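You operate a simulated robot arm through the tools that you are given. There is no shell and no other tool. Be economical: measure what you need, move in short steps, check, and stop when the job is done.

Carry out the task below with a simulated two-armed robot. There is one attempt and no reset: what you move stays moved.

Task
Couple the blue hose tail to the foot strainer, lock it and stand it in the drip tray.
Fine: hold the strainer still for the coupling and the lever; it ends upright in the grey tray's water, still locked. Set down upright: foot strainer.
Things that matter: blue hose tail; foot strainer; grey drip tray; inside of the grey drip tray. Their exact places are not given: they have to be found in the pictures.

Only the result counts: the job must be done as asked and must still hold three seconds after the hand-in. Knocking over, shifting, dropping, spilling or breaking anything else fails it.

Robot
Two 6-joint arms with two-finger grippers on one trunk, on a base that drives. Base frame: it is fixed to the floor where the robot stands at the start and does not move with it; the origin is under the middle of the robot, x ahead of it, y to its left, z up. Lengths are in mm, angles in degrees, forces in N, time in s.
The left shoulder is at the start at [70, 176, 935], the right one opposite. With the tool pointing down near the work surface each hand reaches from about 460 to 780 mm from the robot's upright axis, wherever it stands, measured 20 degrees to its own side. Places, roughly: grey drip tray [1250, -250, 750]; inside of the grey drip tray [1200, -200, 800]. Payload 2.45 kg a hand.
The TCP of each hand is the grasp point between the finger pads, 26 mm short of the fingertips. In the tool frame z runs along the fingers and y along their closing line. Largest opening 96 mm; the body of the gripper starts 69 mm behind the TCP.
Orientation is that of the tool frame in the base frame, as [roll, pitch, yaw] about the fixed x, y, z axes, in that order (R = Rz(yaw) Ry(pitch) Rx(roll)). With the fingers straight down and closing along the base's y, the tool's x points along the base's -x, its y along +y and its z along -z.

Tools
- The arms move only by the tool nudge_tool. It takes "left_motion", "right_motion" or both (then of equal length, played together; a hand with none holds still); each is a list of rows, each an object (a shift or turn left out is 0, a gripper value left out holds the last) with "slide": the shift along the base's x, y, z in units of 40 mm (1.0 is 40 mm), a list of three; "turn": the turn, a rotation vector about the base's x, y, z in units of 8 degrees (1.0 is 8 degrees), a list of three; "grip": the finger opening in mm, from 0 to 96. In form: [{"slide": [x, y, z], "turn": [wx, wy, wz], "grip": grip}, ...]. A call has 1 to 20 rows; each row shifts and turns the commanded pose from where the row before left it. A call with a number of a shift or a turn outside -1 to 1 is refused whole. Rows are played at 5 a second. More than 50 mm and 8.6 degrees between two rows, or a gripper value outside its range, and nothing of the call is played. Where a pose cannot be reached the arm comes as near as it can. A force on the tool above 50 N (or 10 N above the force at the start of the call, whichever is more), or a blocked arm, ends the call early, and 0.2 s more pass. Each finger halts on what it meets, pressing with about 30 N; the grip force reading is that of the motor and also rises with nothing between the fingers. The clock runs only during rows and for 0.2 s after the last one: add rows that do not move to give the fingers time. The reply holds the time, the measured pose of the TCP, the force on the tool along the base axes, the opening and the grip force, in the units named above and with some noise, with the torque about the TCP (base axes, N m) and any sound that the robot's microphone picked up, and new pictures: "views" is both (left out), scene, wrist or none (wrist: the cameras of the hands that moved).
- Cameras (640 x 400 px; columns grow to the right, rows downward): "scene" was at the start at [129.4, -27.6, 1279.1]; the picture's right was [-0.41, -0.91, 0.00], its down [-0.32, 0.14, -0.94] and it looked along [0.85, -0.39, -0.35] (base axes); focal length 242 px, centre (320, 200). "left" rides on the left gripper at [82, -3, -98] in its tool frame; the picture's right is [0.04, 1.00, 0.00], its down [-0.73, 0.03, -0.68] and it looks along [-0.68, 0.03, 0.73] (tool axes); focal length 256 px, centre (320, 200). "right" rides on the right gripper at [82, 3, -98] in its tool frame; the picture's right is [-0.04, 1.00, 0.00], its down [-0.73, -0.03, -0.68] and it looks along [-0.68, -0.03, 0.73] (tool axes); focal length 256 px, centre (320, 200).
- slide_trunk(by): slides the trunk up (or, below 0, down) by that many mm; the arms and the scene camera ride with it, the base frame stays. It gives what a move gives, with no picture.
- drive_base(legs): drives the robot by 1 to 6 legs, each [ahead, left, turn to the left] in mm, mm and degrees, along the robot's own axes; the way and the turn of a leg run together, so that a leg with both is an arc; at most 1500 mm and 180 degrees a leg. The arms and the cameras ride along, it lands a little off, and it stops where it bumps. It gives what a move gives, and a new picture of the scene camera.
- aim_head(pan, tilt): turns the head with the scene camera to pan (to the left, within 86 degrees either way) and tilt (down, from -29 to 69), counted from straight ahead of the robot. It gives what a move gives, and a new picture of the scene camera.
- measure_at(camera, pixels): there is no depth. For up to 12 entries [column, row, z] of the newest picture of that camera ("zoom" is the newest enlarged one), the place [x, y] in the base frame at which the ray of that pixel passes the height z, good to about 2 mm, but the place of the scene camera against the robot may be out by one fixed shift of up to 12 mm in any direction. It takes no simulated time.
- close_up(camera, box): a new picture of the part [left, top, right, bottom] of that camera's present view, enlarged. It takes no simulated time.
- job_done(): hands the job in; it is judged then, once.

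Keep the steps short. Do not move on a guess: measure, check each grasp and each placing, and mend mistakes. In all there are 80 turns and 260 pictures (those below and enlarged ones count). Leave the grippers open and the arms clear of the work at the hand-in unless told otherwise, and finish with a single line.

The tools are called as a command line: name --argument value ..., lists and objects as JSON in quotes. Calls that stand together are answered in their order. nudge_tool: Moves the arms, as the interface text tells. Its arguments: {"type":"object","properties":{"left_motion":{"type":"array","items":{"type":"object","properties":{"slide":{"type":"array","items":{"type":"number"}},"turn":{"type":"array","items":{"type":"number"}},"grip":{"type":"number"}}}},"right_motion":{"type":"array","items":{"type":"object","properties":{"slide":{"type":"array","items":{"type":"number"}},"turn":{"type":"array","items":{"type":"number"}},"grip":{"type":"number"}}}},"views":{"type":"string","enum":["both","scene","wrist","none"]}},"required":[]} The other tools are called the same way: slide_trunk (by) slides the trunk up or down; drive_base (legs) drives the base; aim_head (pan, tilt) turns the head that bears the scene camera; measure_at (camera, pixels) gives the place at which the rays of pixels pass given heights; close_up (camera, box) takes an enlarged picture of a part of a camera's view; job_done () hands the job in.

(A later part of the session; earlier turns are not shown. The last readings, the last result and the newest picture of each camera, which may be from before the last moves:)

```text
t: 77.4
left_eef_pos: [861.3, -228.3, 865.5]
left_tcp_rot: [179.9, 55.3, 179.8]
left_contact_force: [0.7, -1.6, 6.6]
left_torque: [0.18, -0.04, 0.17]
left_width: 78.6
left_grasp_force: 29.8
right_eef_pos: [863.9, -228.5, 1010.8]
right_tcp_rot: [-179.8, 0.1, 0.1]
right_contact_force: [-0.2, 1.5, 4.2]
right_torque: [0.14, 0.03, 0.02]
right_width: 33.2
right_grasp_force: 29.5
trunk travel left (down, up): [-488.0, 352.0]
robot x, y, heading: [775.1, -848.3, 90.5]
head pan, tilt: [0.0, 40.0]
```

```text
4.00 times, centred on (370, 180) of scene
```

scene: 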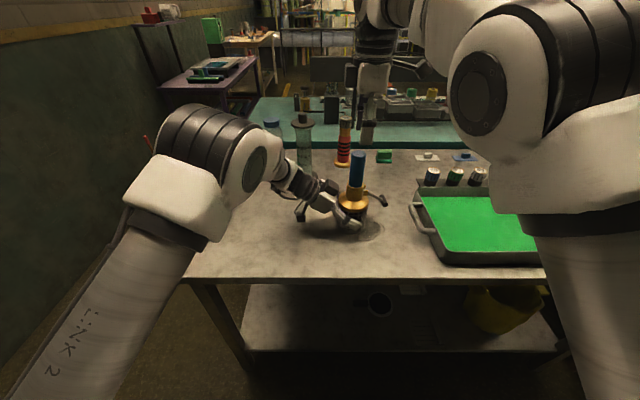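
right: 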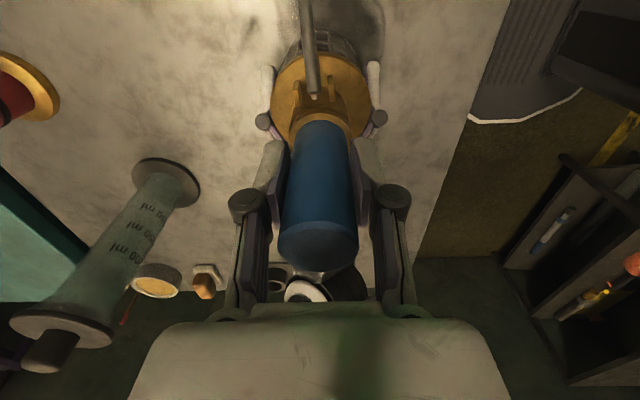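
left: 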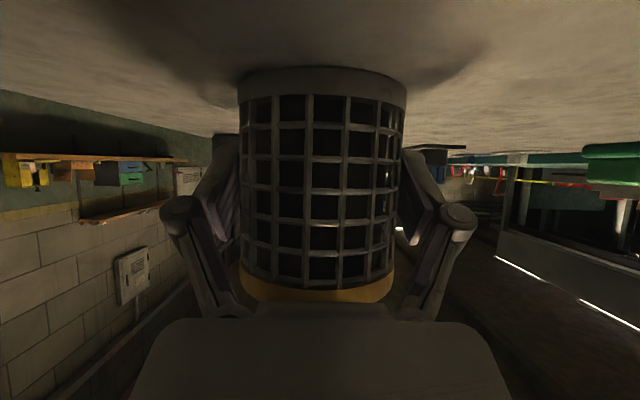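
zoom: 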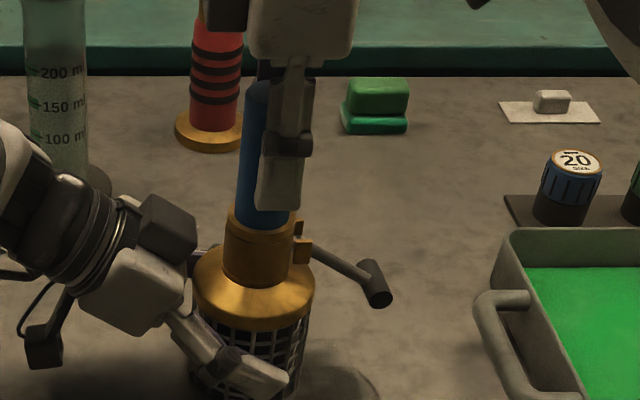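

Gripped. Gentle 3 mm upward pull test.

nudge_tool --right_motion '[{"slide": [0, 0, 0.04]}, {"slide": [0, 0, 0.04]}, {"slide": [0, 0, 0]}]' --views "none"

close_up --camera "scene" --box '[335, 155, 385, 205]'

```text
t: 78.2
left_eef_pos: [860.7, -228.8, 865.5]
left_tcp_rot: [179.9, 55.3, 179.8]
left_contact_force: [-1.0, -2.6, 7.3]
left_torque: [0.12, 0.02, 0.13]
left_width: 78.0
left_grasp_force: 30.3
right_eef_pos: [865.1, -228.4, 1011.8]
right_tcp_rot: [-179.9, 0.1, 0.1]
right_contact_force: [0.4, 0.2, -1.2]
right_torque: [0.0, -0.04, 0.01]
right_width: 32.9
right_grasp_force: 29.7
trunk travel left (down, up): [-488.0, 352.0]
robot x, y, heading: [777.3, -848.4, 90.0]
head pan, tilt: [0.0, 40.0]
```

```text
8.00 times, centred on (360, 180) of scene
```

zoom: 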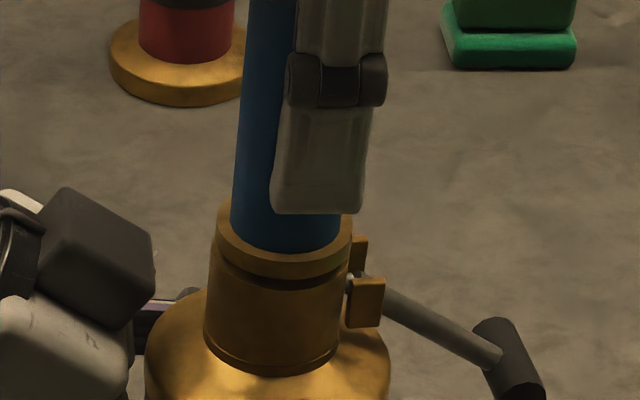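

No resistance (-1.2 N is just the hose's weight), so it isn't locked yet. I press the hose firmly back down first.

nudge_tool --right_motion '[{"slide": [0, 0, -0.08]}, {"slide": [0, 0, -0.04]}, {"slide": [0, 0, -0.04]}, {"slide": [0, 0, -0.025]}, {"slide": [0, 0, 0]}]' --views "none"

close_up --camera "scene" --box '[335, 155, 385, 205]'

```text
t: 79.4
left_eef_pos: [860.6, -229.7, 865.3]
left_tcp_rot: [179.9, 55.2, 179.8]
left_contact_force: [2.9, 16.2, -13.2]
left_torque: [0.38, -0.04, 0.16]
left_width: 78.1
left_grasp_force: 29.8
right_eef_pos: [864.0, -229.1, 1007.5]
right_tcp_rot: [-179.6, 0.0, 0.1]
right_contact_force: [-1.3, -5.2, 42.5]
right_torque: [-0.18, 0.2, 0.04]
right_width: 33.4
right_grasp_force: 30.4
trunk travel left (down, up): [-488.0, 352.0]
robot x, y, heading: [779.9, -848.9, 90.5]
head pan, tilt: [0.0, 40.0]
```

```text
8.00 times, centred on (360, 180) of scene
```

zoom: 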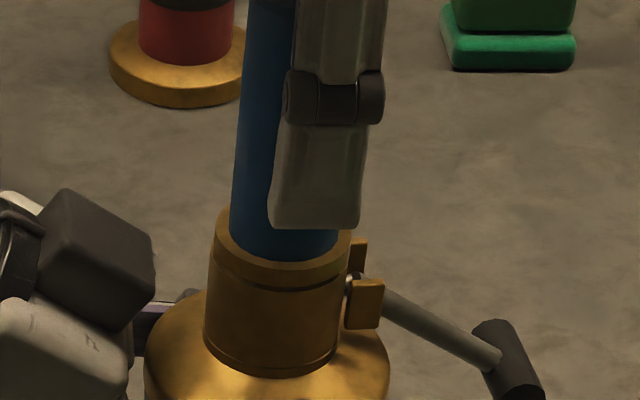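

Pressed to 42 N, ring flush. I pull-test again in case it has latched with the lever down.

nudge_tool --right_motion '[{"slide": [0, 0, 0.1]}, {"slide": [0, 0, 0.05]}, {"slide": [0, 0, 0.05]}, {"slide": [0, 0, 0]}]' --views "none"

close_up --camera "scene" --box '[335, 155, 385, 205]'

```text
t: 80.4
left_eef_pos: [861.8, -229.8, 865.4]
left_tcp_rot: [179.8, 55.3, 179.9]
left_contact_force: [-1.7, -2.5, 5.1]
left_torque: [0.2, 0.21, 0.12]
left_width: 78.2
left_grasp_force: 30.3
right_eef_pos: [864.0, -229.2, 1013.5]
right_tcp_rot: [-179.9, 0.1, 0.1]
right_contact_force: [-0.6, 0.0, -1.1]
right_torque: [-0.03, -0.02, -0.01]
right_width: 33.2
right_grasp_force: 29.8
trunk travel left (down, up): [-488.0, 352.0]
robot x, y, heading: [776.8, -846.6, 90.4]
head pan, tilt: [0.0, 40.0]
```

```text
8.00 times, centred on (360, 180) of scene
```

zoom: 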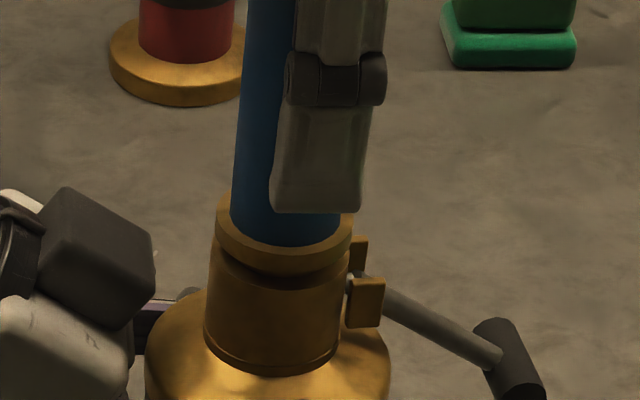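

Still free. I reseat the hose with the same press, release it, and lift off so I can push the lever further.

nudge_tool --right_motion '[{"slide": [0, 0, -0.1]}, {"slide": [0, 0, -0.05]}, {"slide": [0, 0, -0.05]}, {"slide": [0, 0, 0]}, {"slide": [0, 0, 0.03], "grip": 50}, {"grip": 60}, {"slide": [0, 0, 0.6]}, {"slide": [0, 0, 1]}, {"slide": [0, 0, 1]}, {"slide": [0.6, 0, 0.2]}, {"slide": [1, 0, 0], "grip": 20}, {"slide": [1, 0, 0], "grip": 0}, {"slide": [0.6, 0, 0]}, {"slide": [0, 0, 0]}]' --views "none"

close_up --camera "scene" --box '[335, 155, 405, 225]'

```text
t: 83.4
left_eef_pos: [861.2, -227.0, 865.3]
left_tcp_rot: [180.0, 55.2, 179.8]
left_contact_force: [-0.2, 2.0, 7.6]
left_torque: [0.24, -0.03, 0.1]
left_width: 78.1
left_grasp_force: 30.2
right_eef_pos: [992.2, -228.4, 1118.9]
right_tcp_rot: [-179.7, 0.2, 0.1]
right_contact_force: [0.6, 0.2, 0.7]
right_torque: [0.0, 0.0, 0.0]
right_width: 0.0
right_grasp_force: 28.6
trunk travel left (down, up): [-488.0, 352.0]
robot x, y, heading: [775.4, -846.3, 90.3]
head pan, tilt: [0.0, 40.0]
```

```text
5.71 times, centred on (370, 190) of scene
```

zoom: 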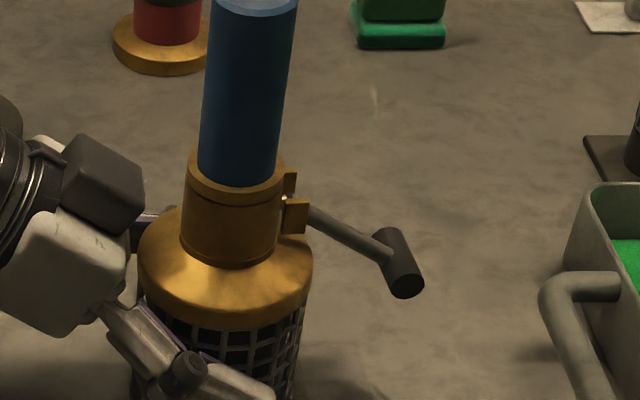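

Hose reseated. I tilt the right hand 40° so it points along the lever's closing direction, and line up behind the knob.

nudge_tool --right_motion '[{"turn": [0, 1, 0], "slide": [0.2, 0.1, 0]}, {"turn": [0, 1, 0], "slide": [0.1, 0, -0.3]}, {"turn": [0, 1, 0], "slide": [0, 0, -0.5]}, {"turn": [0, 1, 0], "slide": [0, 0, -0.8]}, {"turn": [0, 1, 0], "slide": [0, 0, -0.9]}, {"slide": [-0.2, 0, -0.9]}, {"slide": [-0.15, 0, -0.7]}, {"slide": [0, 0, 0]}]'

close_up --camera "scene" --box '[325, 130, 435, 230]'

```text
t: 85.2
left_eef_pos: [860.9, -228.4, 865.5]
left_tcp_rot: [180.0, 55.4, 179.8]
left_contact_force: [-0.2, 1.0, 7.1]
left_torque: [0.25, -0.02, 0.09]
left_width: 78.1
left_grasp_force: 30.0
right_eef_pos: [990.9, -223.3, 955.4]
right_tcp_rot: [-179.8, 40.0, 0.1]
right_contact_force: [0.6, -0.3, 0.3]
right_torque: [0.0, 0.01, 0.0]
right_width: 0.0
right_grasp_force: 28.7
trunk travel left (down, up): [-488.0, 352.0]
robot x, y, heading: [777.4, -843.5, 90.5]
head pan, tilt: [0.0, 40.0]
```

scene: 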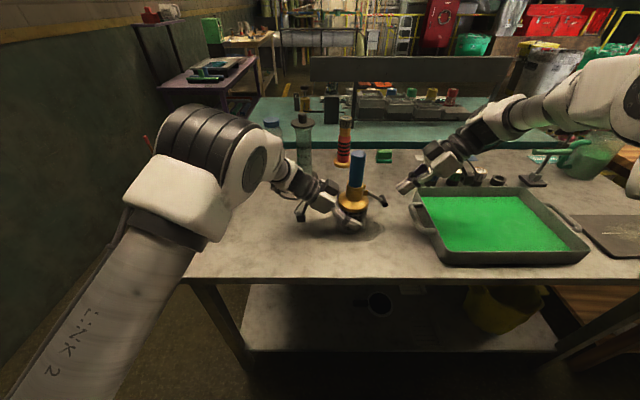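
right: 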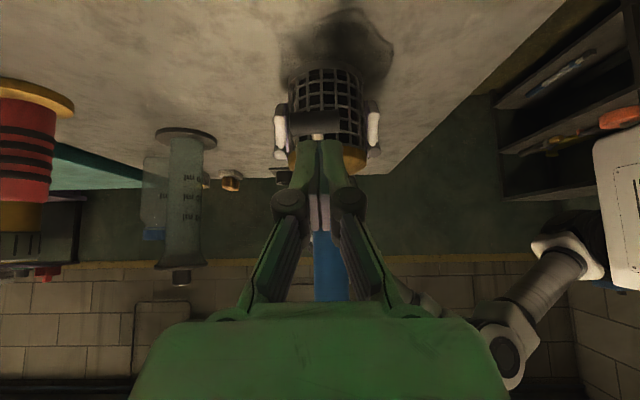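

```text
4.00 times, centred on (380, 180) of scene
```

zoom: 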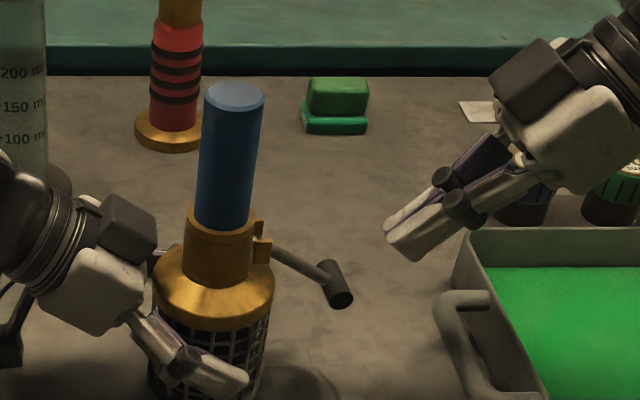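

Aligned. Advancing to contact and pushing along the arc.

nudge_tool --right_motion '[{"slide": [-0.35, 0, -0.42]}, {"slide": [-0.28, 0, -0.34]}, {"slide": [-0.06, 0, -0.06]}, {"slide": [-0.05, 0, -0.05]}, {"slide": [-0.05, 0, -0.05]}, {"slide": [0, 0, 0]}]' --views "wrist"

close_up --camera "scene" --box '[325, 130, 435, 230]'

```text
t: 86.6
left_eef_pos: [860.7, -230.7, 867.8]
left_tcp_rot: [179.7, 55.3, 179.6]
left_contact_force: [-5.6, 3.5, -0.5]
left_torque: [0.21, 0.41, 0.01]
left_width: 78.0
left_grasp_force: 30.3
right_eef_pos: [960.0, -225.8, 921.4]
right_tcp_rot: [-179.3, 40.3, 0.3]
right_contact_force: [16.3, 1.5, 35.5]
right_torque: [-0.06, 0.28, 0.1]
right_width: 5.9
right_grasp_force: 28.1
trunk travel left (down, up): [-488.0, 352.0]
robot x, y, heading: [779.0, -848.4, 90.3]
head pan, tilt: [0.0, 40.0]
```

right: 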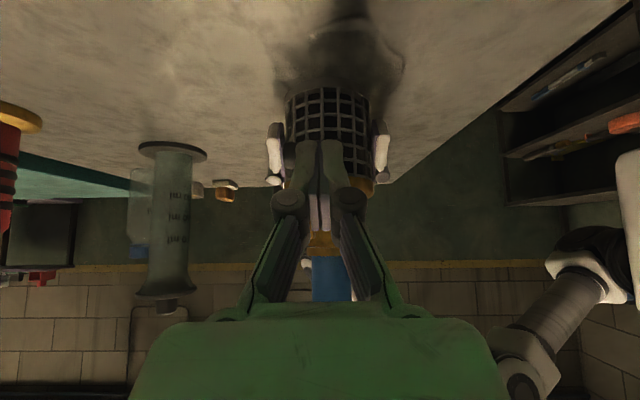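

```text
4.00 times, centred on (380, 180) of scene
```

zoom: 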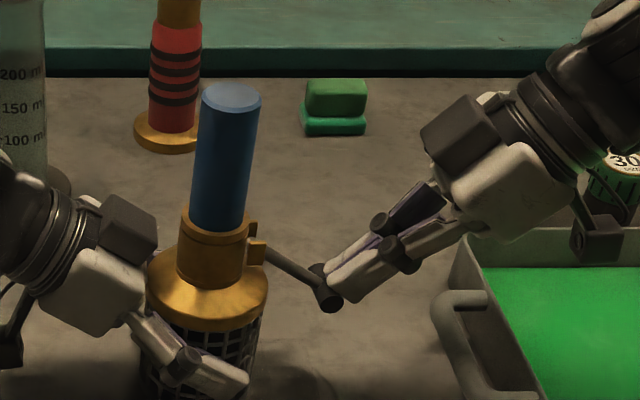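

The lever doesn't move further; instead the strainer starts to tilt, so that is a hard stop. The lock must therefore lie in the other direction (upward). I back off and get the fingertips under the knob to try.

nudge_tool --right_motion '[{"slide": [0.4, 0, 0.5]}, {"slide": [0.6, 0, 0.2]}, {"slide": [0.1, 0, -0.5]}, {"slide": [0, 0, -0.6]}, {"slide": [0, 0, -0.4]}, {"slide": [-0.3, 0, 0]}, {"slide": [0, 0, 0]}]'

close_up --camera "scene" --box '[325, 130, 435, 230]'

```text
t: 88.2
left_eef_pos: [861.0, -228.2, 864.2]
left_tcp_rot: [179.9, 55.5, 179.8]
left_contact_force: [-0.8, 1.0, 10.3]
left_torque: [0.49, -0.25, 0.1]
left_width: 77.7
left_grasp_force: 29.6
right_eef_pos: [989.6, -225.0, 886.7]
right_tcp_rot: [-179.8, 40.1, 0.2]
right_contact_force: [-0.1, 0.6, 0.0]
right_torque: [-0.03, 0.03, 0.02]
right_width: 0.1
right_grasp_force: 28.6
trunk travel left (down, up): [-488.0, 352.0]
robot x, y, heading: [773.8, -846.6, 90.4]
head pan, tilt: [0.0, 40.0]
```

scene: 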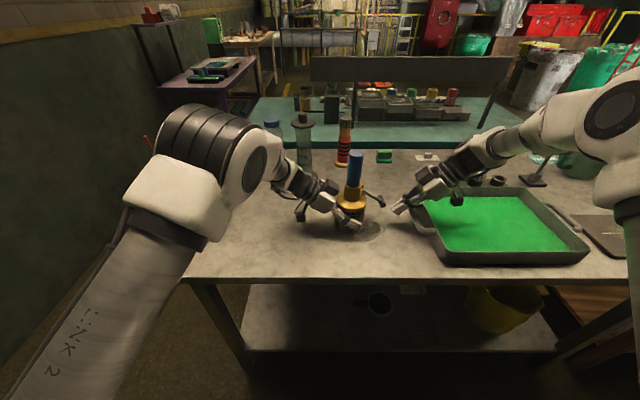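
right: 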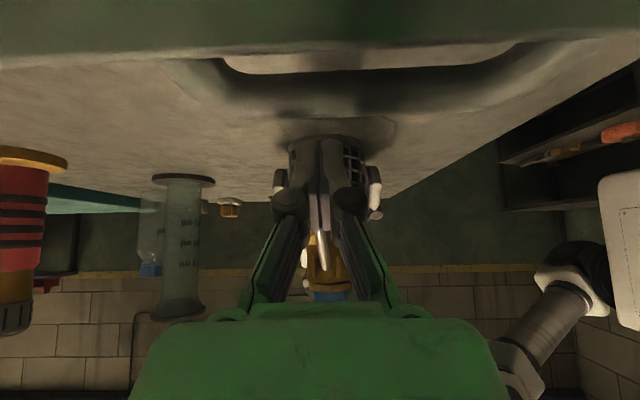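

```text
4.00 times, centred on (380, 180) of scene
```

zoom: 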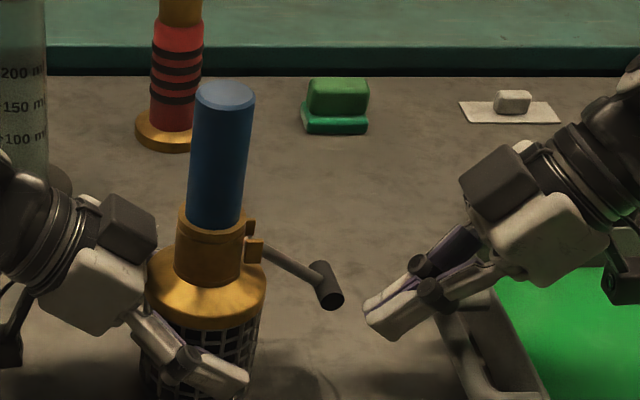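

Fingertips are below knob height. Moving in under it, then lifting.

nudge_tool --right_motion '[{"slide": [-0.5, 0, 0]}, {"slide": [-0.5, 0, 0]}, {"slide": [0, 0, 0.3]}, {"slide": [0, 0, 0.3]}, {"slide": [0.1, 0, 0.3]}, {"slide": [0.1, 0, 0.3]}, {"slide": [0, 0, 0]}]' --views "wrist"

close_up --camera "scene" --box '[325, 130, 435, 230]'

```text
t: 89.8
left_eef_pos: [861.4, -229.3, 865.8]
left_tcp_rot: [-179.9, 55.3, 179.9]
left_contact_force: [0.5, -3.1, 2.9]
left_torque: [-0.16, 0.3, 0.13]
left_width: 77.4
left_grasp_force: 29.8
right_eef_pos: [958.7, -225.3, 933.6]
right_tcp_rot: [-179.7, 40.3, 0.1]
right_contact_force: [0.0, 0.3, -1.1]
right_torque: [-0.02, -0.01, 0.01]
right_width: 0.0
right_grasp_force: 28.7
trunk travel left (down, up): [-488.0, 352.0]
robot x, y, heading: [777.0, -846.3, 90.5]
head pan, tilt: [0.0, 40.0]
```

right: 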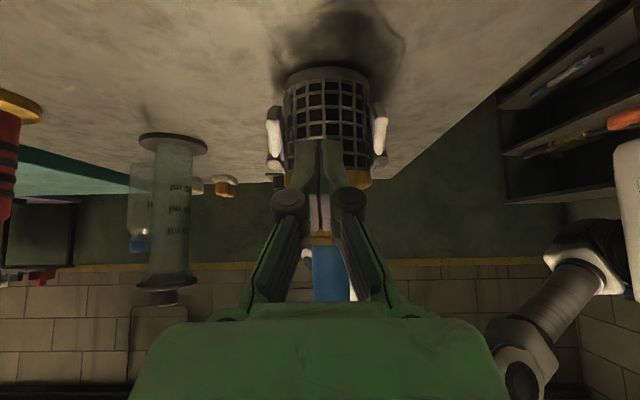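

```text
4.00 times, centred on (380, 180) of scene
```

zoom: 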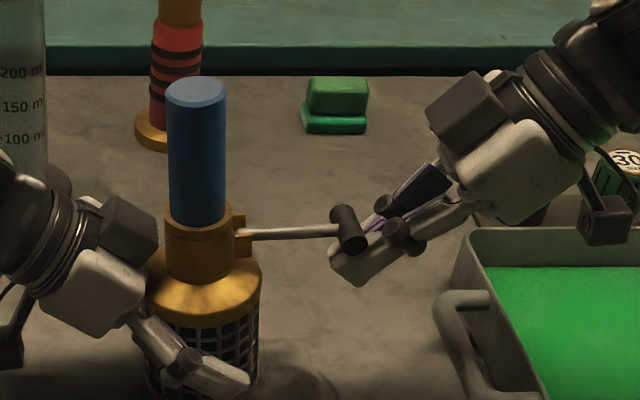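

The lever rises freely (now about horizontal), though the strainer has leaned slightly in the grip. Continuing to lift the lever gently, watching lean and force.

nudge_tool --right_motion '[{"slide": [0, 0, 0.3]}, {"slide": [-0.05, 0, 0.3]}, {"slide": [-0.1, 0, 0.3]}, {"slide": [-0.15, 0, 0.3]}, {"slide": [0, 0, 0]}]' --views "wrist"

close_up --camera "scene" --box '[325, 130, 435, 230]'

```text
t: 91.0
left_eef_pos: [860.4, -227.0, 863.6]
left_tcp_rot: [-179.9, 55.3, -180.0]
left_contact_force: [0.3, -0.4, -2.8]
left_torque: [-0.06, 0.12, 0.01]
left_width: 77.4
left_grasp_force: 29.9
right_eef_pos: [946.7, -224.2, 980.5]
right_tcp_rot: [-179.8, 40.1, 0.1]
right_contact_force: [0.7, -0.5, -1.4]
right_torque: [-0.01, 0.04, 0.02]
right_width: 0.1
right_grasp_force: 28.5
trunk travel left (down, up): [-488.0, 352.0]
robot x, y, heading: [777.2, -850.1, 90.4]
head pan, tilt: [0.0, 40.0]
```

right: 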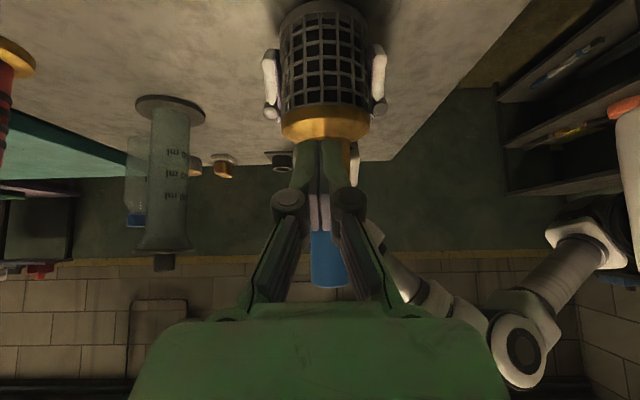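

```text
4.00 times, centred on (380, 180) of scene
```

zoom: 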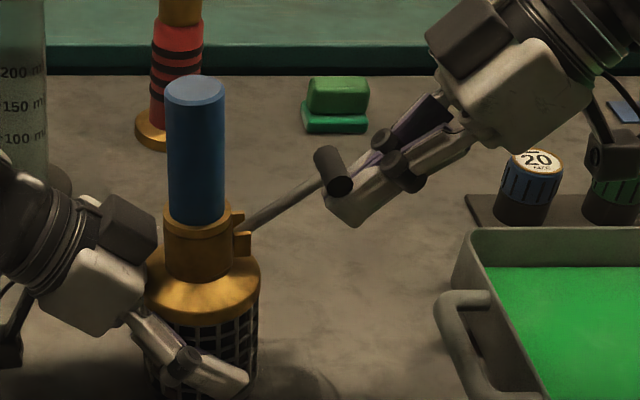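

Back near the start angle and still free. Continuing up and inward past the start angle.

nudge_tool --right_motion '[{"slide": [-0.15, 0, 0.25]}, {"slide": [-0.2, 0, 0.25]}, {"slide": [-0.2, 0, 0.2]}, {"slide": [-0.2, 0, 0.15]}, {"slide": [0, 0, 0]}]' --views "wrist"

close_up --camera "scene" --box '[325, 120, 435, 230]'

```text
t: 92.2
left_eef_pos: [861.1, -227.9, 864.5]
left_tcp_rot: [-179.8, 55.2, 179.9]
left_contact_force: [-1.3, 0.5, -6.6]
left_torque: [-0.03, 0.02, -0.01]
left_width: 69.0
left_grasp_force: 6.5
right_eef_pos: [916.2, -223.1, 1015.5]
right_tcp_rot: [-179.8, 40.1, 0.1]
right_contact_force: [0.0, -0.4, -0.9]
right_torque: [-0.01, 0.02, 0.02]
right_width: 0.0
right_grasp_force: 28.3
trunk travel left (down, up): [-488.0, 352.0]
robot x, y, heading: [774.7, -848.6, 90.2]
head pan, tilt: [0.0, 40.0]
```

right: 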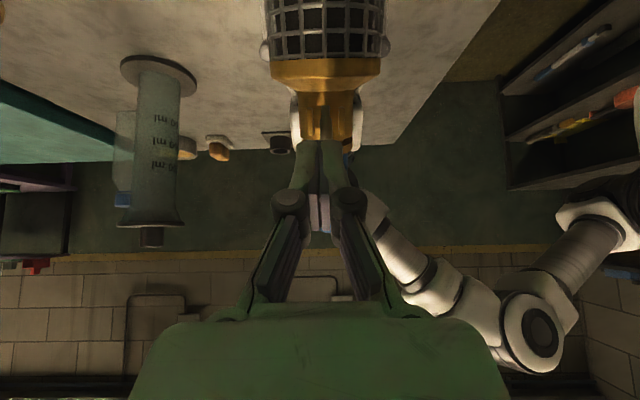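

```text
3.64 times, centred on (380, 175) of scene
```

zoom: 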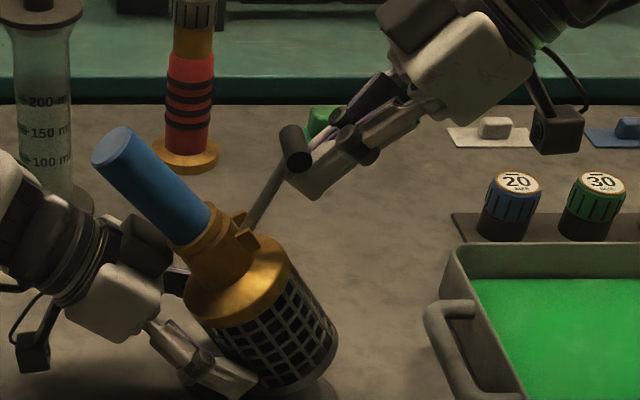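

Problem: the lever's upper end is a stop too, so lifting tipped the strainer ~40° against the left hand, and the grip slipped. I stop the left fingers from squeezing it out (hold ~74 mm), move the right hand gently off the knob, and look.

nudge_tool --left_motion '[{"grip": 72}, {"grip": 72}, {"grip": 72}]' --right_motion '[{"slide": [0.2, 0, -0.1]}, {"slide": [0.6, 0, 0.2]}, {"slide": [0, 0, 0]}]'

close_up --camera "scene" --box '[310, 140, 410, 240]'

```text
t: 93.0
left_eef_pos: [859.9, -227.4, 865.0]
left_tcp_rot: [179.9, 55.5, 179.8]
left_contact_force: [-2.7, 0.1, 3.2]
left_torque: [0.01, -0.06, 0.03]
left_width: 71.7
left_grasp_force: 0.1
right_eef_pos: [948.9, -224.0, 1020.4]
right_tcp_rot: [-179.7, 40.1, 0.0]
right_contact_force: [-0.3, 0.6, -0.2]
right_torque: [-0.02, -0.01, -0.01]
right_width: 0.0
right_grasp_force: 28.6
trunk travel left (down, up): [-488.0, 352.0]
robot x, y, heading: [772.5, -848.4, 90.4]
head pan, tilt: [0.0, 40.0]
```

scene: 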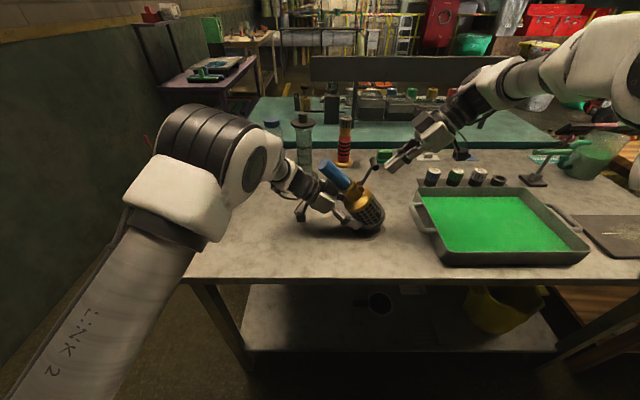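
right: 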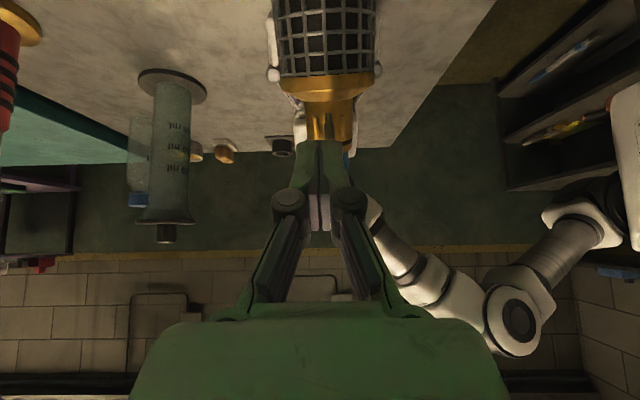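
left: 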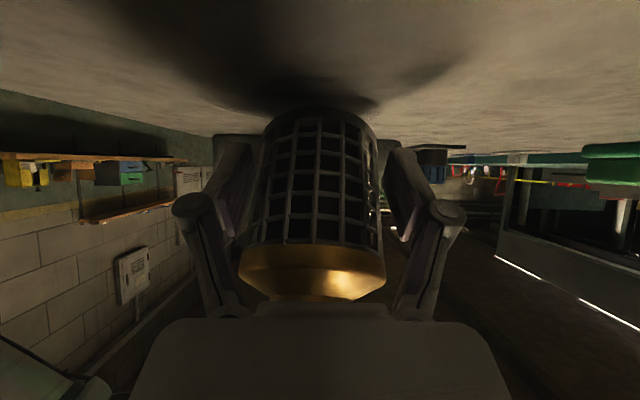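

```text
4.00 times, centred on (360, 190) of scene
```

zoom: 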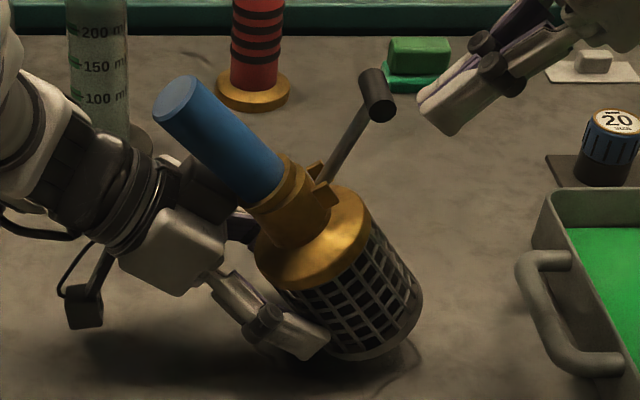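

The strainer leans at ~45° against the left hand, stable. I'll take it by its brass neck with the right hand (fingers closing along y, approaching square to its axis) and swing it upright. First I locate neck, hose top and base in the scene view.

measure_at --camera "scene" --pixels '[[353.75, 193.75, 900], [353.75, 193.75, 915], [353.75, 193.75, 930], [326.5, 165.5, 960], [326.5, 165.5, 980], [374, 167, 950], [374, 167, 980], [385, 215, 830], [385, 215, 850], [357, 202, 885], [357, 202, 900]]'

close_up --camera "left" --box '[140, 90, 500, 330]'

```text
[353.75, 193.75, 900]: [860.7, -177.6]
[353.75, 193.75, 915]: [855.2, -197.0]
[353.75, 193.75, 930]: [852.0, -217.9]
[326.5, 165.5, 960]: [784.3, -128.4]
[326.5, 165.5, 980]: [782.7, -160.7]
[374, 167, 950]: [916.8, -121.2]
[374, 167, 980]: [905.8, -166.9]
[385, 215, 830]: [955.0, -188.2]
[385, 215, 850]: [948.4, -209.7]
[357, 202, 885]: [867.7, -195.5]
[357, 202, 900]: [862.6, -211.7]
```

```text
1.67 times, centred on (320, 210) of left
```

zoom: 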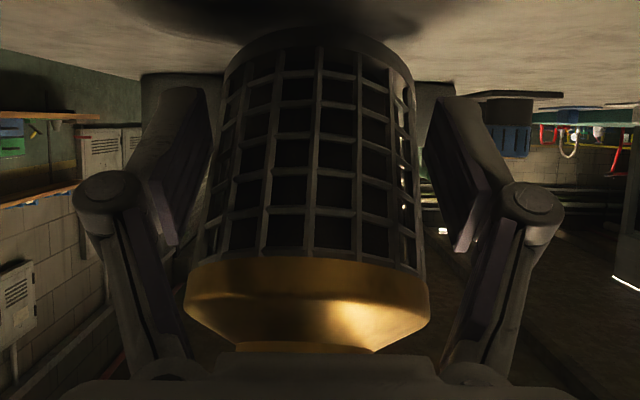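

Neck centre ≈ (857,920), axis tilted ~41°, knob at ≈(900,1004). I tilt the right hand to ~52°, open to 62 mm and approach below the knob, stopping short to check.

nudge_tool --right_motion '[{"turn": [0, 1, 0], "slide": [0.1, -0.05, -0.4], "grip": 40}, {"turn": [0, 0.5, 0], "slide": [0, 0, -0.4], "grip": 62}, {"slide": [-0.6, 0, -0.42]}, {"slide": [-0.6, 0, -0.42]}, {"slide": [-0.2, 0, -0.15]}, {"slide": [0, 0, 0]}]' --views "wrist"

close_up --camera "scene" --box '[310, 140, 410, 240]'

```text
t: 94.4
left_eef_pos: [861.0, -228.2, 864.2]
left_tcp_rot: [179.9, 55.3, 179.8]
left_contact_force: [-10.3, 0.8, 0.5]
left_torque: [-0.23, -0.55, -0.25]
left_width: 73.8
left_grasp_force: 1.4
right_eef_pos: [895.8, -228.6, 949.0]
right_tcp_rot: [-179.6, 52.2, 0.3]
right_contact_force: [9.1, -5.9, 8.0]
right_torque: [-0.4, -0.11, 0.34]
right_width: 69.6
right_grasp_force: 6.1
trunk travel left (down, up): [-488.0, 352.0]
robot x, y, heading: [775.5, -848.1, 90.1]
head pan, tilt: [0.0, 40.0]
```

right: 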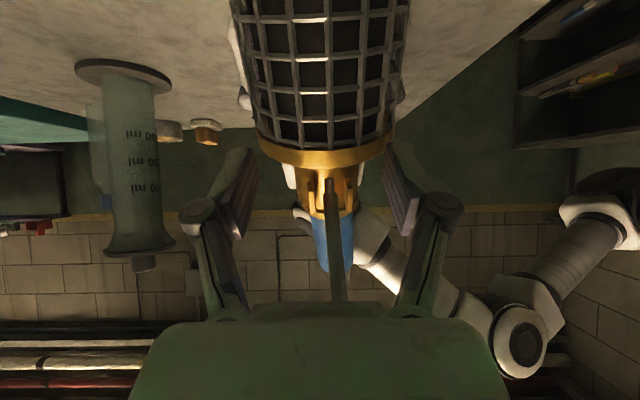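

```text
4.00 times, centred on (360, 190) of scene
```

zoom: 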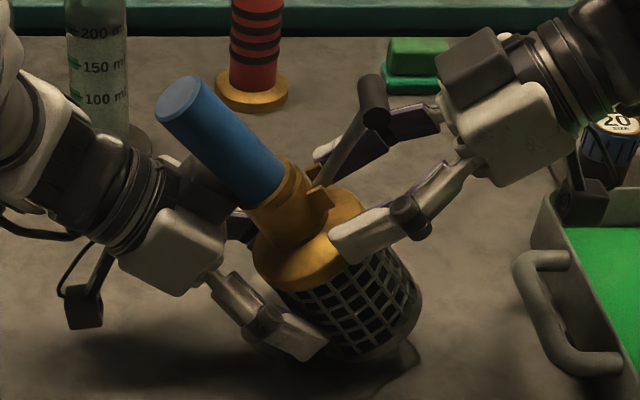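

The fingers meet the brass shoulder. I back off, shift ~13 mm up the strainer's axis, and go in again at the narrower neck.

nudge_tool --right_motion '[{"slide": [0.4, 0, 0.3], "grip": 62}, {"slide": [-0.2, 0.03, 0.25], "grip": 60}, {"slide": [-0.4, 0, -0.3]}, {"slide": [-0.4, 0, -0.3]}, {"slide": [-0.2, 0, -0.15]}, {"slide": [0, 0, 0]}]' --views "wrist"

close_up --camera "scene" --box '[310, 140, 410, 240]'

```text
t: 95.8
left_eef_pos: [860.6, -228.1, 865.4]
left_tcp_rot: [179.9, 55.4, 179.7]
left_contact_force: [-5.9, -0.3, 1.3]
left_torque: [0.03, -0.48, 0.02]
left_width: 72.0
left_grasp_force: 0.1
right_eef_pos: [864.6, -226.6, 941.7]
right_tcp_rot: [-179.7, 52.1, 0.4]
right_contact_force: [4.7, 0.4, 9.8]
right_torque: [0.03, 0.02, 0.0]
right_width: 59.9
right_grasp_force: 0.1
trunk travel left (down, up): [-488.0, 352.0]
robot x, y, heading: [774.6, -843.5, 90.3]
head pan, tilt: [0.0, 40.0]
```

right: 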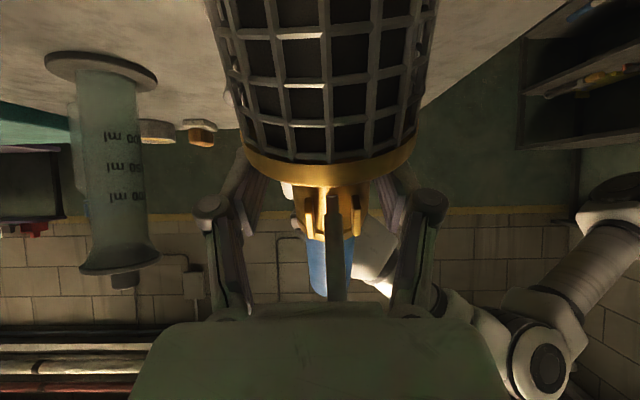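

```text
4.00 times, centred on (360, 190) of scene
```

zoom: 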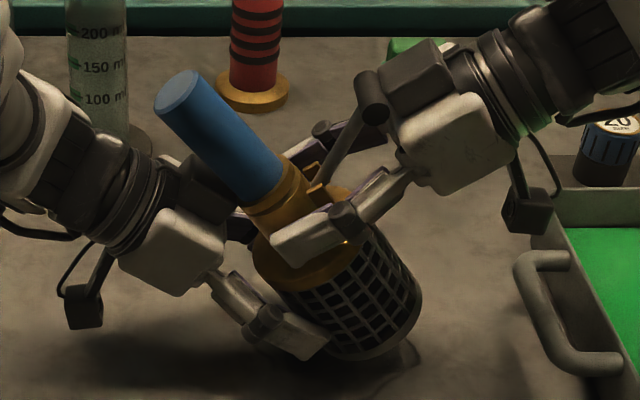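

The fingers straddle the neck. Closing the right hand on it.

nudge_tool --right_motion '[{"grip": 50}, {"grip": 30}, {"grip": 30}, {"grip": 30}]' --views "wrist"

close_up --camera "scene" --box '[310, 140, 410, 240]'

```text
t: 96.8
left_eef_pos: [860.7, -228.8, 865.5]
left_tcp_rot: [180.0, 55.3, 179.8]
left_contact_force: [-7.0, 4.5, -0.7]
left_torque: [-0.25, -0.41, 0.07]
left_width: 73.9
left_grasp_force: 1.5
right_eef_pos: [864.4, -225.6, 940.9]
right_tcp_rot: [-179.7, 52.0, 0.3]
right_contact_force: [2.7, -6.4, 7.7]
right_torque: [-0.29, 0.08, -0.06]
right_width: 45.0
right_grasp_force: 30.1
trunk travel left (down, up): [-488.0, 352.0]
robot x, y, heading: [774.9, -850.9, 90.0]
head pan, tilt: [0.0, 40.0]
```

right: 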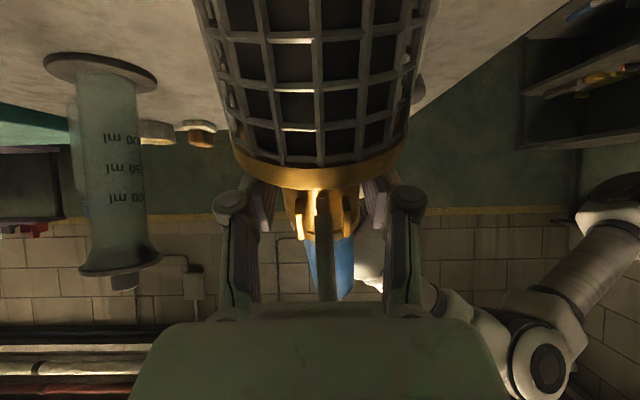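

```text
4.00 times, centred on (360, 190) of scene
5 turns are left
```

zoom: 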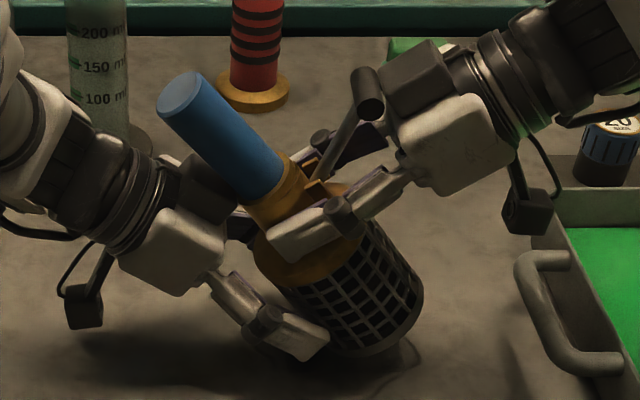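

I'm told only 5 turns remain, so I must combine steps. Now the left hand opens and backs out while the right holds the neck, then the right lifts, rotates the strainer upright and lowers it to just above the table.

nudge_tool --left_motion '[{"grip": 86}, {"grip": 96}, {"slide": [-0.4, 0, 0.28]}, {"slide": [-0.8, 0, 0.55]}, {"slide": [-0.8, 0, 0.55]}, {"slide": [-0.8, 0, 0.3]}, {"slide": [0, 0, 0]}]' --views "none"

nudge_tool --right_motion '[{"slide": [0, 0, 0.4]}, {"slide": [0, 0, 0.5]}, {"slide": [0.08, 0, 0], "turn": [0, 1, 0]}, {"slide": [0.08, 0, 0], "turn": [0, 1, 0]}, {"slide": [0.08, 0, 0], "turn": [0, 1, 0]}, {"slide": [0.08, 0, 0], "turn": [0, 1, 0]}, {"slide": [0.08, 0, 0], "turn": [0, 1, 0]}, {"slide": [0, 0, -0.3]}, {"slide": [0, 0, -0.3]}, {"slide": [0, 0, 0]}]'

close_up --camera "scene" --box '[300, 130, 440, 250]'

```text
t: 98.4
left_eef_pos: [748.2, -229.6, 931.4]
left_tcp_rot: [-180.0, 55.3, 179.9]
left_contact_force: [-0.3, -0.3, -0.1]
left_torque: [-0.03, -0.01, 0.0]
left_width: 96.2
left_grasp_force: 0.1
right_eef_pos: [865.7, -225.5, 940.3]
right_tcp_rot: [-179.7, 52.2, 0.2]
right_contact_force: [0.2, -0.5, 6.2]
right_torque: [0.03, -0.26, 0.01]
right_width: 45.1
right_grasp_force: 30.2
trunk travel left (down, up): [-488.0, 352.0]
robot x, y, heading: [773.2, -846.0, 90.5]
head pan, tilt: [0.0, 40.0]
```

```text
t: 100.6
left_eef_pos: [748.7, -227.9, 932.2]
left_tcp_rot: [-180.0, 55.3, 180.0]
left_contact_force: [-0.2, 0.7, -0.6]
left_torque: [0.01, -0.03, -0.02]
left_width: 96.1
left_grasp_force: 0.1
right_eef_pos: [881.4, -224.7, 950.7]
right_tcp_rot: [-1.3, 87.9, 178.6]
right_contact_force: [0.9, -0.1, -6.2]
right_torque: [0.0, -0.04, 0.02]
right_width: 45.0
right_grasp_force: 29.7
trunk travel left (down, up): [-488.0, 352.0]
robot x, y, heading: [779.1, -846.2, 90.5]
head pan, tilt: [0.0, 40.0]
```

scene: 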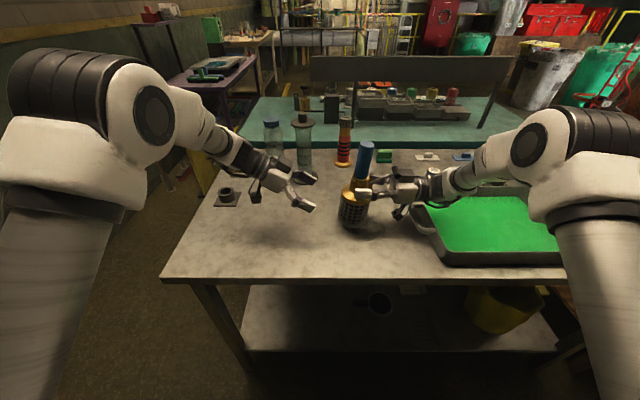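
right: 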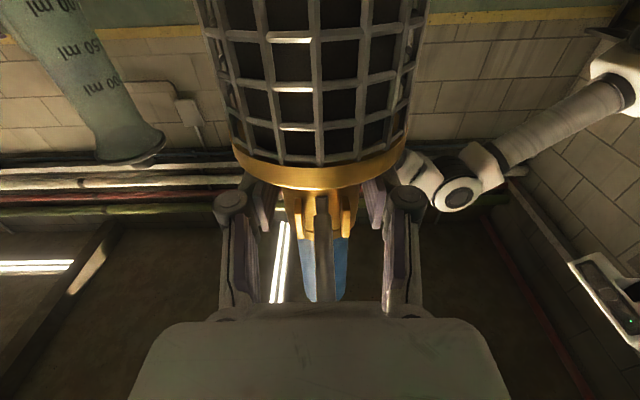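

```text
3.33 times, centred on (370, 190) of scene
4 turns are left
```

zoom: 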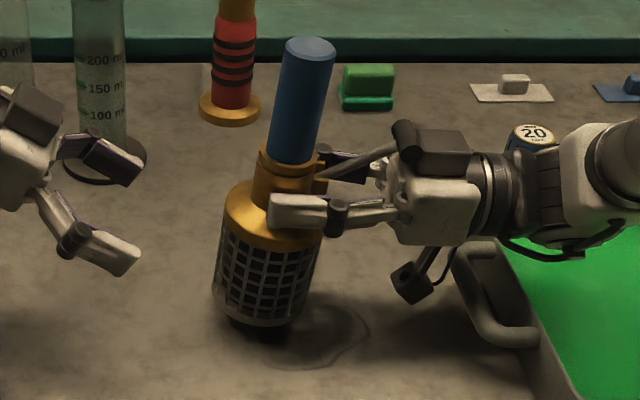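

Excellent: the strainer is upright in the right hand, just above the table, leaning ~9° too far. In this turn I correct that lean, set it down, release, lift the right hand off upward, re-grip the cage with the left, and turn the right hand tool-down again.

nudge_tool --right_motion '[{"turn": [0, -0.6, 0]}, {"turn": [0, -0.6, 0]}, {"slide": [0, 0, -0.09]}, {"slide": [0, 0, -0.09]}, {"slide": [0, 0, -0.09]}, {"slide": [0, 0, -0.07]}, {"slide": [0, 0, 0]}]' --views "none"

nudge_tool --right_motion '[{"grip": 54}, {"grip": 64}, {"grip": 64}, {"slide": [0.4, 0, 0]}, {"slide": [0, 0, 0.6]}, {"slide": [0, 0, 0.9]}, {"slide": [0, 0, 0.9]}, {"slide": [0, 0, 0.9]}, {"slide": [0, 0, 0.4]}, {"slide": [0, 0, 0]}]' --views "none"

nudge_tool --left_motion '[{"slide": [0.6, 0.02, -0.4]}, {"slide": [0.6, 0.02, -0.4]}, {"slide": [0.6, 0.02, -0.4]}, {"slide": [0.5, 0, -0.3]}, {"slide": [0.42, 0, -0.25]}, {"slide": [0, 0, 0]}, {"grip": 86}, {"grip": 74}, {"grip": 60}, {"grip": 60}, {"grip": 60}]' --right_motion '[{"turn": [0, -1, 0]}, {"turn": [0, -1, 0]}, {"turn": [0, -1, 0]}, {"turn": [0, -1, 0]}, {"turn": [0, -1, 0]}, {"turn": [0, -1, 0]}, {"turn": [0, -1, 0], "grip": 40}, {"turn": [0, -1, 0], "grip": 20}, {"turn": [0, -1, 0], "grip": 0}, {"turn": [0, -1, 0]}, {"turn": [0, -0.3, 0]}]'

close_up --camera "scene" --box '[310, 120, 430, 240]'

```text
t: 102.2
left_eef_pos: [749.4, -227.3, 931.2]
left_tcp_rot: [-179.8, 55.3, -180.0]
left_contact_force: [0.2, 0.2, -0.6]
left_torque: [0.0, 0.02, -0.01]
left_width: 95.8
left_grasp_force: 0.1
right_eef_pos: [881.1, -223.3, 937.9]
right_tcp_rot: [-179.7, 82.5, 0.2]
right_contact_force: [0.7, -0.4, -6.7]
right_torque: [0.01, -0.06, -0.01]
right_width: 45.1
right_grasp_force: 29.7
trunk travel left (down, up): [-488.0, 352.0]
robot x, y, heading: [778.2, -846.9, 90.4]
head pan, tilt: [0.0, 40.0]
```

```text
t: 104.4
left_eef_pos: [749.5, -228.4, 931.2]
left_tcp_rot: [-179.9, 55.4, 179.9]
left_contact_force: [-0.8, 0.3, 0.1]
left_torque: [-0.01, 0.0, 0.02]
left_width: 96.2
left_grasp_force: 0.0
right_eef_pos: [897.9, -225.3, 1085.7]
right_tcp_rot: [-179.2, 82.4, 0.6]
right_contact_force: [0.7, -1.5, 0.3]
right_torque: [-0.02, -0.16, -0.05]
right_width: 63.9
right_grasp_force: 0.0
trunk travel left (down, up): [-488.0, 352.0]
robot x, y, heading: [776.2, -846.3, 90.4]
head pan, tilt: [0.0, 40.0]
```

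```text
t: 106.8
left_eef_pos: [857.4, -224.7, 862.6]
left_tcp_rot: [-180.0, 55.3, 179.8]
left_contact_force: [0.2, 0.3, 0.4]
left_torque: [-0.02, 0.03, 0.02]
left_width: 60.1
left_grasp_force: 0.2
right_eef_pos: [898.9, -225.0, 1087.2]
right_tcp_rot: [-180.0, 0.1, 0.1]
right_contact_force: [-0.2, 0.8, 0.1]
right_torque: [0.01, -0.01, 0.03]
right_width: 0.5
right_grasp_force: 28.4
trunk travel left (down, up): [-488.0, 352.0]
robot x, y, heading: [776.0, -849.7, 89.9]
head pan, tilt: [0.0, 40.0]
```

scene: 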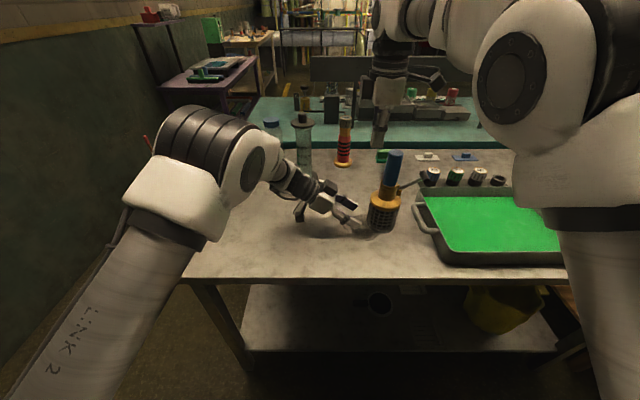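
right: 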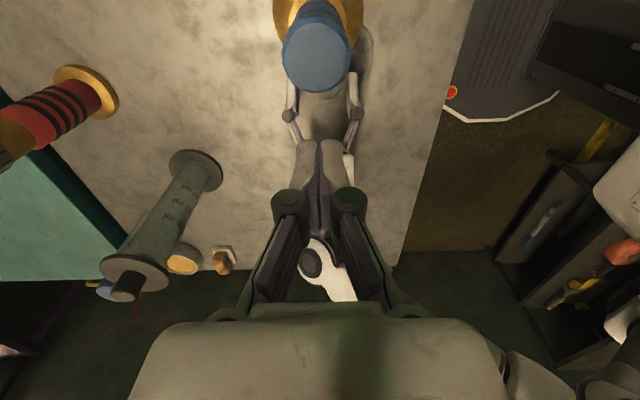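
left: 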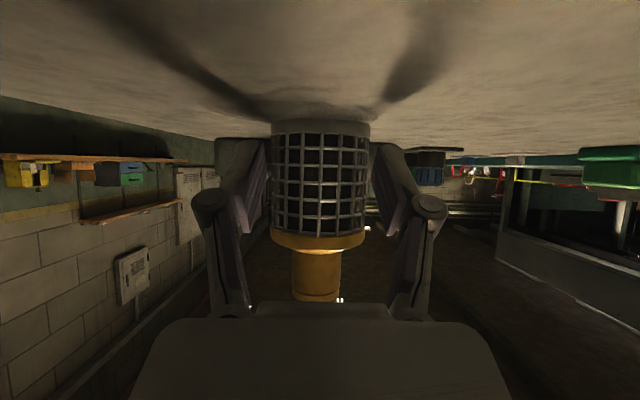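

```text
3.33 times, centred on (370, 180) of scene
3 turns are left
```

zoom: 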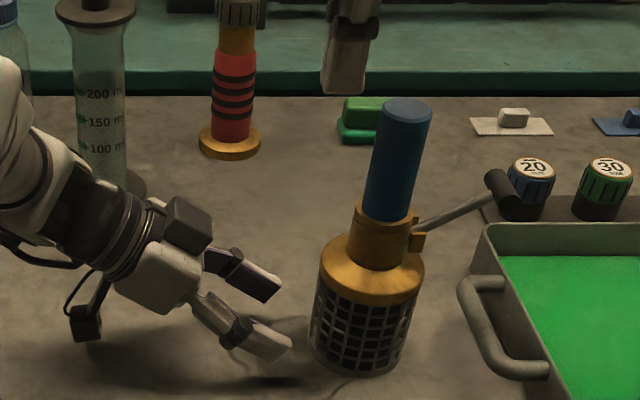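

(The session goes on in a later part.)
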